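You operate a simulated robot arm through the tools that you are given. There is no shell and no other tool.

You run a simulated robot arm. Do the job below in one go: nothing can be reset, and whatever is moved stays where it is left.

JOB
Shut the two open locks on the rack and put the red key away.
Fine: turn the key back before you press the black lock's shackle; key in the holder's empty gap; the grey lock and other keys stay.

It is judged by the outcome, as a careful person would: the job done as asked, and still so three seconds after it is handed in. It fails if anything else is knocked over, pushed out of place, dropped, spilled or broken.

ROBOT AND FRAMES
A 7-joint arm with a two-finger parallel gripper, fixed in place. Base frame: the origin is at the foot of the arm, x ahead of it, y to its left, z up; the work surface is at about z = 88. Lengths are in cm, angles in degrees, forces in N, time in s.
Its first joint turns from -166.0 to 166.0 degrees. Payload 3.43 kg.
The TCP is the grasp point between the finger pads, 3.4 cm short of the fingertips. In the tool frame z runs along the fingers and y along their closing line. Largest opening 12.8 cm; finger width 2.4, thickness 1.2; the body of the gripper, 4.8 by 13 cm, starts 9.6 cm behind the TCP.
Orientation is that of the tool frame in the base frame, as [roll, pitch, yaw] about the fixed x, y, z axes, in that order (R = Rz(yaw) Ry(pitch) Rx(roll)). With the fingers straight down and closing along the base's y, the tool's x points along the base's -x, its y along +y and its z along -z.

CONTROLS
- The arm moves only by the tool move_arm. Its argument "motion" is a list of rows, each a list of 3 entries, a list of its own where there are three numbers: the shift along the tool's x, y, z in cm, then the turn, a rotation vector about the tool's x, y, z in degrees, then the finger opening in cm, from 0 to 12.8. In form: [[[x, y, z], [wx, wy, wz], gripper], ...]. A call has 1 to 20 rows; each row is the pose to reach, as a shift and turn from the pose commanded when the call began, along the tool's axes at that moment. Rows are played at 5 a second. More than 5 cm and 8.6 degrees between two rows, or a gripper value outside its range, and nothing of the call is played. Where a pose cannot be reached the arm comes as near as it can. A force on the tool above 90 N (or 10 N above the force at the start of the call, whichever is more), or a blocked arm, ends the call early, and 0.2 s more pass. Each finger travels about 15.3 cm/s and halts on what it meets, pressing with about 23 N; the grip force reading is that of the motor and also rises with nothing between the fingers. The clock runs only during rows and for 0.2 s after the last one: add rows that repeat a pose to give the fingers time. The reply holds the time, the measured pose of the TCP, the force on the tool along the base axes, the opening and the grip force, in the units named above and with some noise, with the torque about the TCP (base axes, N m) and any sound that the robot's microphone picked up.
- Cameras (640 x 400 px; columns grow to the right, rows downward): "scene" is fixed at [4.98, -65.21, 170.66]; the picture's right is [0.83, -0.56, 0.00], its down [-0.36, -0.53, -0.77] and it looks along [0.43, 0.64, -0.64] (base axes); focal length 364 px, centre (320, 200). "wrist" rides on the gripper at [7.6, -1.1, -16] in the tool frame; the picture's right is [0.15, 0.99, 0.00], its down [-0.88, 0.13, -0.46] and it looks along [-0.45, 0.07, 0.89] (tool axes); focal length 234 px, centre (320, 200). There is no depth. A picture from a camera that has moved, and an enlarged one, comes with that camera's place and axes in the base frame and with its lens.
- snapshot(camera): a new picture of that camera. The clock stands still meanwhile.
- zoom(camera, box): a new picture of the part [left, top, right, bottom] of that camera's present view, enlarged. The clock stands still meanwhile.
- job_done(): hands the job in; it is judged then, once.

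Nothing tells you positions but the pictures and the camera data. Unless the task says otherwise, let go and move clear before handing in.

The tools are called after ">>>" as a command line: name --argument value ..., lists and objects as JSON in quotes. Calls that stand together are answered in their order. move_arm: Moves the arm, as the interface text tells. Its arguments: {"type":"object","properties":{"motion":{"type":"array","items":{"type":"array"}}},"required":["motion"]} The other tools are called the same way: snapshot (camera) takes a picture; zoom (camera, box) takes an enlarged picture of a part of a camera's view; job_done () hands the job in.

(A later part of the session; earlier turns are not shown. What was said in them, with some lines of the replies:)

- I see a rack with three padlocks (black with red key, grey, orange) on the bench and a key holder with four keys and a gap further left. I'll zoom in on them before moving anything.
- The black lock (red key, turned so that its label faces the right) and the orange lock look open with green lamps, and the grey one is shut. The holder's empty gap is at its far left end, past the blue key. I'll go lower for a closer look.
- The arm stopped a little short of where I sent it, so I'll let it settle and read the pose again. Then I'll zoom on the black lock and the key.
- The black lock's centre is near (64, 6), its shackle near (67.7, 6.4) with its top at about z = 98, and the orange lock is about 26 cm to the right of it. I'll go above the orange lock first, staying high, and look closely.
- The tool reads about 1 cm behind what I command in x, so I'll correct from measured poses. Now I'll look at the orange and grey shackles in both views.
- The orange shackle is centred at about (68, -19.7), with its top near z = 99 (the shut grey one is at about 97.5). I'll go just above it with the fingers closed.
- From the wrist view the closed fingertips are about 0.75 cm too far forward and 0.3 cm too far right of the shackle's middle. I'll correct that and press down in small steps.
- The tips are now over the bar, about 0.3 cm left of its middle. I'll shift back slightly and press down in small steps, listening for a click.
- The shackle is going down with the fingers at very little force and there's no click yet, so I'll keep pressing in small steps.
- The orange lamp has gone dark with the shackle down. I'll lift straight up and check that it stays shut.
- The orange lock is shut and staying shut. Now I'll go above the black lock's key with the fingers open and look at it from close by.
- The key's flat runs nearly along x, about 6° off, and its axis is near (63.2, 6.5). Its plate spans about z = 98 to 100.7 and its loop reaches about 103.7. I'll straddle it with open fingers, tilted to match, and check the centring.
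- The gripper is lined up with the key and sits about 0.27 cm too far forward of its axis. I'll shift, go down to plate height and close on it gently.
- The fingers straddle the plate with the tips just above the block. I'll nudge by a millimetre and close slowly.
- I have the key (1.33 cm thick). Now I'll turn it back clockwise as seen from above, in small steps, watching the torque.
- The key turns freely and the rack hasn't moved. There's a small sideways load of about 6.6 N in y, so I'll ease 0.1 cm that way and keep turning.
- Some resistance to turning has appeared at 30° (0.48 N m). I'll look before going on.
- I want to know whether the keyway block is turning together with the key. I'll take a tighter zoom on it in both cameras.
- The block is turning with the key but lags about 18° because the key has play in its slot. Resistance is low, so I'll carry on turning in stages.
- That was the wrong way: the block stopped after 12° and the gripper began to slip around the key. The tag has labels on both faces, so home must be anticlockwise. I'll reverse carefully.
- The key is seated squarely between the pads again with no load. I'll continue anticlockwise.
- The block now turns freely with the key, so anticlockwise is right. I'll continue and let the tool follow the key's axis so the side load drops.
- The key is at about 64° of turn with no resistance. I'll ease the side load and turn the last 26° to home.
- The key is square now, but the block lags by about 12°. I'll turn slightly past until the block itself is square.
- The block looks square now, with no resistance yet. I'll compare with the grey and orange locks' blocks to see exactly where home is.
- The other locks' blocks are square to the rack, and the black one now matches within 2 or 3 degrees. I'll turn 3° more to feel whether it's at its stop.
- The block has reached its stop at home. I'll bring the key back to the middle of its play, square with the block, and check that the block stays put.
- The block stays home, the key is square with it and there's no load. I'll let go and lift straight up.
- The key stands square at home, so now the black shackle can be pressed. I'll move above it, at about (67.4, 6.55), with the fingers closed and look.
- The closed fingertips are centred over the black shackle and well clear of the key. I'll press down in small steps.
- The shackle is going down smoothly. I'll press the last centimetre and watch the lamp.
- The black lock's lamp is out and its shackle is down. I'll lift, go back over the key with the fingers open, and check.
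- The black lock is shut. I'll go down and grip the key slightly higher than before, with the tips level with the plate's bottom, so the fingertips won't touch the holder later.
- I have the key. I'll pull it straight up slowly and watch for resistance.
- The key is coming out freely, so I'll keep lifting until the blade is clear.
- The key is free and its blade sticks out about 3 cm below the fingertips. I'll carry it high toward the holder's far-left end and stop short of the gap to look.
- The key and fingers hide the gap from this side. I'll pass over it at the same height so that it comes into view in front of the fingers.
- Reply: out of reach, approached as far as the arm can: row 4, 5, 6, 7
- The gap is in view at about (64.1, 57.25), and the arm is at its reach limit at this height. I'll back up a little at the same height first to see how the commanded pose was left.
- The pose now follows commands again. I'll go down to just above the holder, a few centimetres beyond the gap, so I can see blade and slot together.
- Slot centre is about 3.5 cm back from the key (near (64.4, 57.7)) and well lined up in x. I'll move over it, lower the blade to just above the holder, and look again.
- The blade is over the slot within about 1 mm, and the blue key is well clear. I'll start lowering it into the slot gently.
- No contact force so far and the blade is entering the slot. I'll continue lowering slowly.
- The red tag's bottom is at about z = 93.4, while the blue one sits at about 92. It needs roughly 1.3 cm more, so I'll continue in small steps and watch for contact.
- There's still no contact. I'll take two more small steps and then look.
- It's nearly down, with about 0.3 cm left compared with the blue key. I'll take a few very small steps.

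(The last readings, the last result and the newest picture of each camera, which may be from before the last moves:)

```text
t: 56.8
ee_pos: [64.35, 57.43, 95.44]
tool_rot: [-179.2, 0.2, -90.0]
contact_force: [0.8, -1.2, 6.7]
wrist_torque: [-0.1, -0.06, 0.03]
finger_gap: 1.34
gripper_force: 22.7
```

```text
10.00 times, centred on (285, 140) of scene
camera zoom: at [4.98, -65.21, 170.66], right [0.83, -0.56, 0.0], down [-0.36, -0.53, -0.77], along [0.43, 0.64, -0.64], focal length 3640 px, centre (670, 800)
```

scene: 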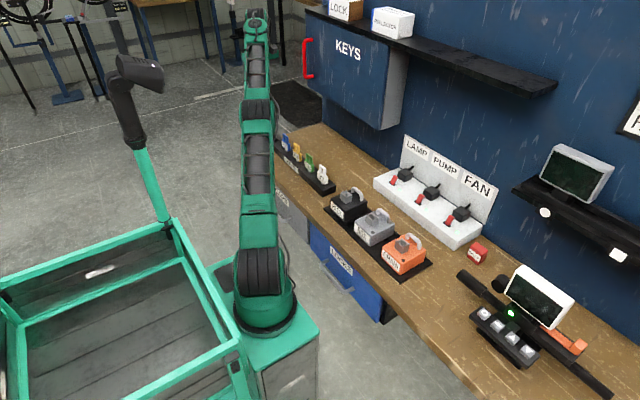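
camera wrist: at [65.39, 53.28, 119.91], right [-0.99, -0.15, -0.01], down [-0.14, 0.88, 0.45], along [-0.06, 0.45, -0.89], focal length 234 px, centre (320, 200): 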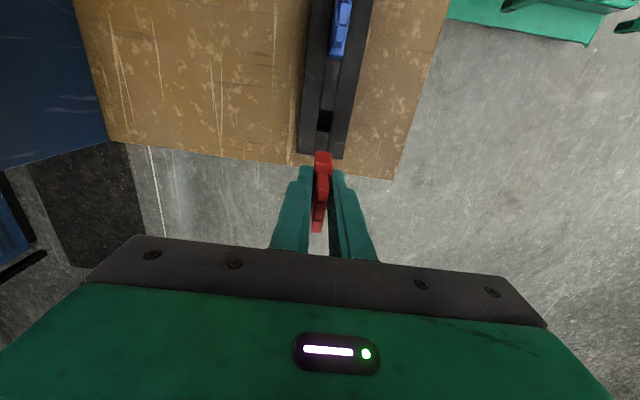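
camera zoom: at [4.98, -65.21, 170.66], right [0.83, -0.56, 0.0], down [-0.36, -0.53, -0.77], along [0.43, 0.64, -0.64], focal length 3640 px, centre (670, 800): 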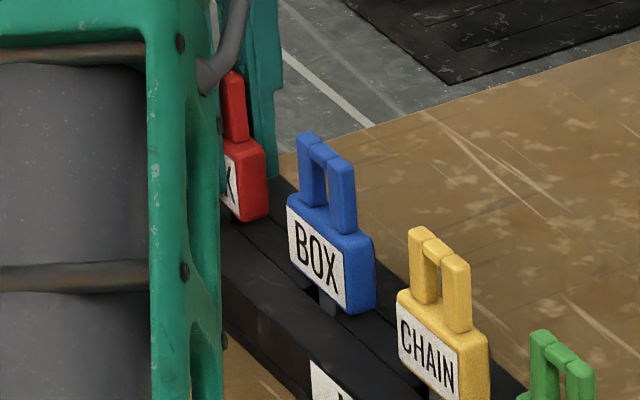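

The blade has bottomed out (6.7 N upward), at the same height as the other keys. I'll relieve the load, open gently and lift away.

>>> move_arm --motion '[[[0, 0, -0.12], [0, 0, 0], 0], [[0, 0, -0.12], [0, 0, 0], 1.4], [[0, 0, -0.12], [0, 0, 0], 1.7], [[0, 0, -0.12], [0, 0, 0], 2.2], [[0, 0, -0.12], [0, 0, 0], 2.8], [[0, 0, -0.12], [0, 0, 0], 3.4], [[0, 0, -0.12], [0, 0, 0], 3.4]]'

>>> zoom --camera "scene" --box '[260, 120, 310, 160]'

>>> zoom --camera "wrist" --box '[260, 90, 380, 210]'

```text
t: 58.4
ee_pos: [64.34, 57.39, 95.52]
tool_rot: [-179.3, 0.0, -89.9]
contact_force: [-0.1, 1.4, 0.5]
wrist_torque: [-0.03, -0.03, -0.01]
finger_gap: 3.41
gripper_force: 0.1
```

```text
10.00 times, centred on (285, 140) of scene
camera zoom: at [4.98, -65.21, 170.66], right [0.83, -0.56, 0.0], down [-0.36, -0.53, -0.77], along [0.43, 0.64, -0.64], focal length 3640 px, centre (670, 800)
```

zoom: 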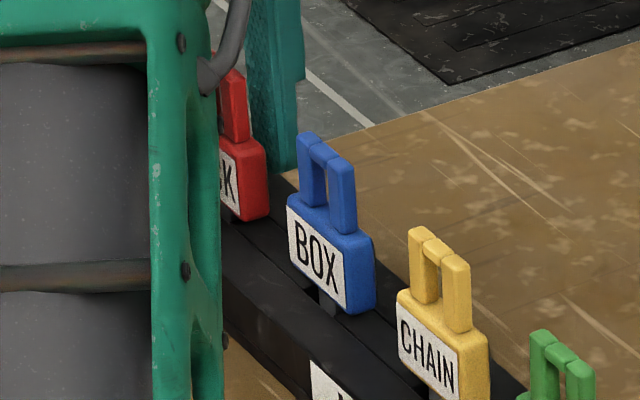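

```text
3.33 times, centred on (320, 150) of wrist
camera zoom: at [65.35, 49.6, 111.62], right [-0.99, -0.15, -0.01], down [-0.14, 0.88, 0.45], along [-0.06, 0.45, -0.89], focal length 781 px, centre (320, 367)
```

zoom: 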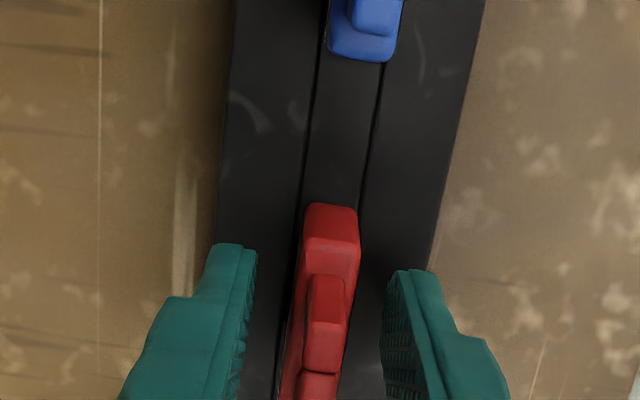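

The key is standing upright in the gap. I'll lift straight up clear of it, then back off toward the base.

>>> move_arm --motion '[[[0, 0, -1.5], [0, 0, 0], 3.4], [[0, 0, -3.5], [0, 0, 0], 3.4], [[0, 0, -6], [0, 0, 0], 3.4], [[0, 0, -9], [0, 0, 0], 3.4], [[0, 0, -12], [0, 0, 0], 3.4], [[0, 0, -12], [0, 0, 0], 3.4]]'

>>> zoom --camera "wrist" --box '[240, 60, 400, 210]'

```text
t: 59.8
ee_pos: [64.22, 57.32, 107.35]
tool_rot: [-179.4, 0.0, -90.0]
contact_force: [0.3, 0.3, 0.4]
wrist_torque: [-0.03, -0.04, 0.0]
finger_gap: 3.39
gripper_force: 0.0
```

```text
2.67 times, centred on (320, 135) of wrist
camera zoom: at [65.18, 49.52, 123.49], right [-0.99, -0.15, -0.01], down [-0.14, 0.88, 0.45], along [-0.06, 0.45, -0.89], focal length 624 px, centre (320, 373)
```

zoom: 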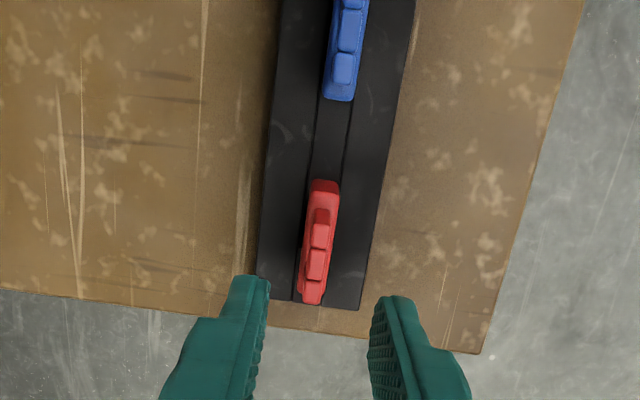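

The red key sits upright in line with the others. I'll move the arm away so I can check everything from the scene camera.

>>> move_arm --motion '[[[2, 0.3, -2], [0, 0, 0], 3.4], [[5, 0.6, -4], [0, 0, 0], 3.4], [[9, 1, -6], [0, 0, 0], 3.4], [[13, 1, -7], [0, 0, 0], 3.4], [[17, 1.5, -8], [0, 0, 0], 3.4], [[21, 1.5, -9], [0, 0, 0], 3.4], [[25, 2, -10], [0, 0, 0], 3.4], [[29, 2, -11], [0, 0, 0], 3.4], [[33, 2, -12], [0, 0, 0], 3.4], [[37, 2, -13], [0, 0, 0], 3.4], [[41, 2, -14], [0, 0, 0], 3.4], [[45, 2, -15], [0, 0, 0], 3.4], [[49, 2, -16], [0, 0, 0], 3.4], [[53, 2, -17], [0, 0, 0], 3.4], [[57, 2, -18], [0, 0, 0], 3.4], [[57, 2, -18], [0, 0, 0], 3.4]]'

>>> snapshot --camera "scene"

>>> zoom --camera "scene" --box '[255, 125, 345, 205]'

>>> zoom --camera "scene" --box '[320, 175, 440, 285]'

```text
t: 63.2
ee_pos: [62.13, 0.51, 125.56]
tool_rot: [-179.3, -0.1, -89.9]
contact_force: [0.7, 0.9, 0.2]
wrist_torque: [0.0, 0.02, 0.02]
finger_gap: 3.39
gripper_force: 0.0
```

```text
taken
```

scene: 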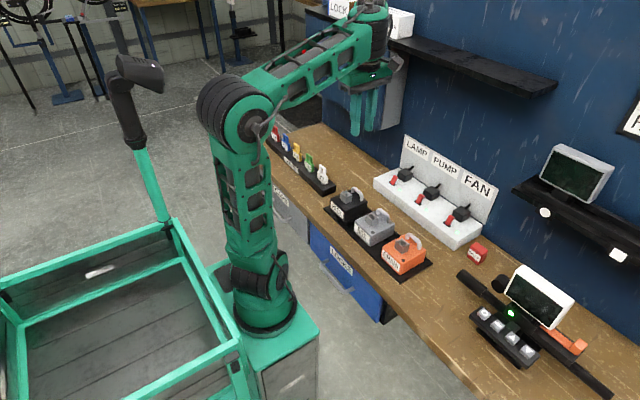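

```text
5.00 times, centred on (300, 165) of scene
camera zoom: at [4.98, -65.21, 170.66], right [0.83, -0.56, 0.0], down [-0.36, -0.53, -0.77], along [0.43, 0.64, -0.64], focal length 1820 px, centre (420, 375)
```

zoom: 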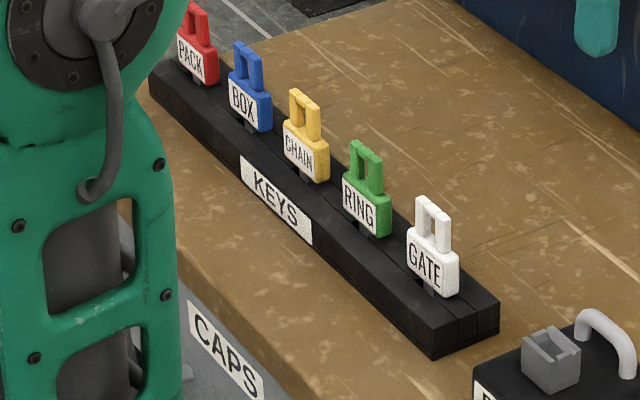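

```text
3.64 times, centred on (380, 230) of scene
camera zoom: at [4.98, -65.21, 170.66], right [0.83, -0.56, 0.0], down [-0.36, -0.53, -0.77], along [0.43, 0.64, -0.64], focal length 1324 px, centre (102, 91)
```

zoom: 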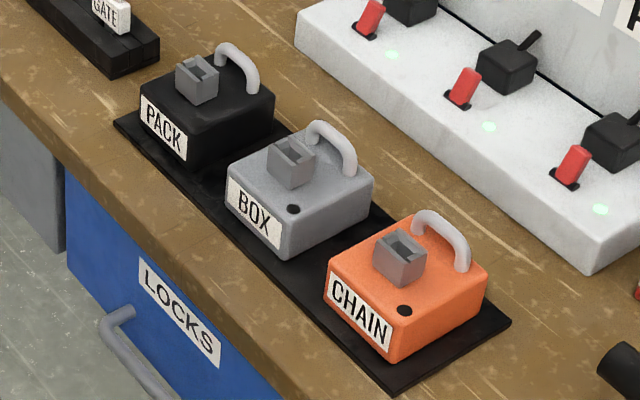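

All three locks look shut and dark, and all five keys stand in the holder. I'll take one last close look at the black lock and the red key before handing in.

>>> zoom --camera "scene" --box '[325, 178, 385, 228]'

>>> zoom --camera "scene" --box '[262, 118, 302, 150]'

>>> snapshot --camera "wrist"

```text
8.00 times, centred on (355, 203) of scene
camera zoom: at [4.98, -65.21, 170.66], right [0.83, -0.56, 0.0], down [-0.36, -0.53, -0.77], along [0.43, 0.64, -0.64], focal length 2912 px, centre (40, 176)
```

zoom: 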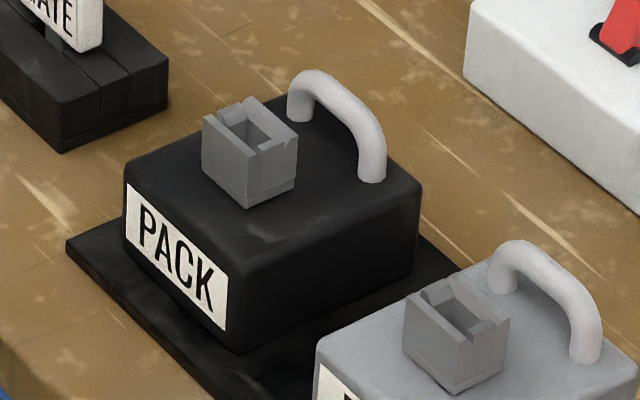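

```text
12.50 times, centred on (282, 134) of scene
camera zoom: at [4.98, -65.21, 170.66], right [0.83, -0.56, 0.0], down [-0.36, -0.53, -0.77], along [0.43, 0.64, -0.64], focal length 4550 px, centre (795, 1025)
```

zoom: 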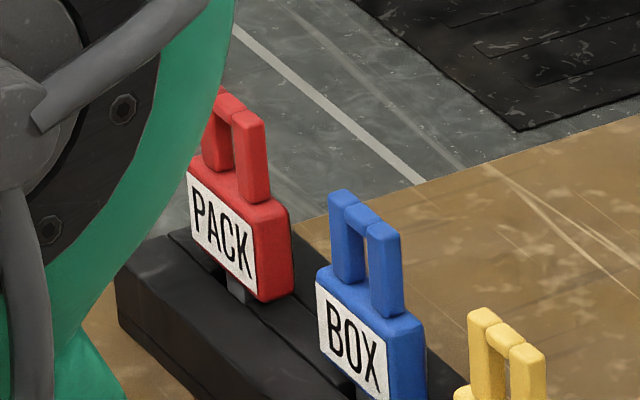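

```text
taken
camera wrist: at [63.06, -7.27, 141.64], right [-0.99, -0.15, -0.01], down [-0.14, 0.88, 0.45], along [-0.06, 0.45, -0.89], focal length 234 px, centre (320, 200)
```

wrist: 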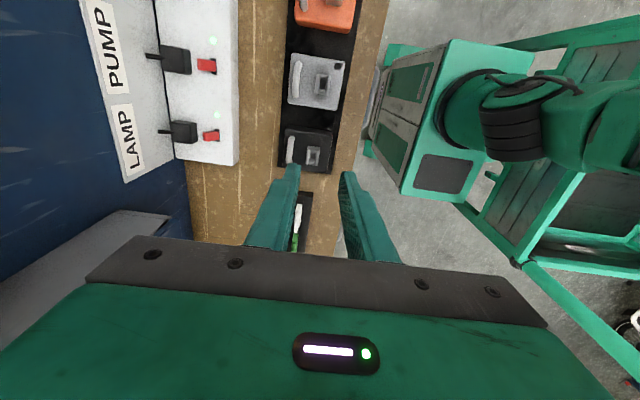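

The black and orange locks are shut with their lamps out, and the red key stands in the holder's former gap. The grey lock and the other keys are where they were and the gripper is clear, so I'm handing in.

>>> job_done

```text
The job is handed in.
```

Both open locks on the rack are shut, and the red key is in the holder's empty gap. I handed the job in with the gripper open and clear.

- **Orange lock:** I pressed its shackle down. The lamp went out and the shackle stayed down when I lifted off.
- **Black lock:** I turned the key back to its stop before pressing the shackle. The lamp went out, and then the key pulled out freely.
- **Wrong turn first:** I began by turning the key clockwise. It stopped after about 12° and the gripper slipped a little on it, so I reversed. Nothing else moved and I saw no damage.
- **Red key:** it stands upright in the gap next to the blue key, at the same height as the others.
- **Grey lock and other keys:** I didn't touch them, and they look unchanged in the last pictures.
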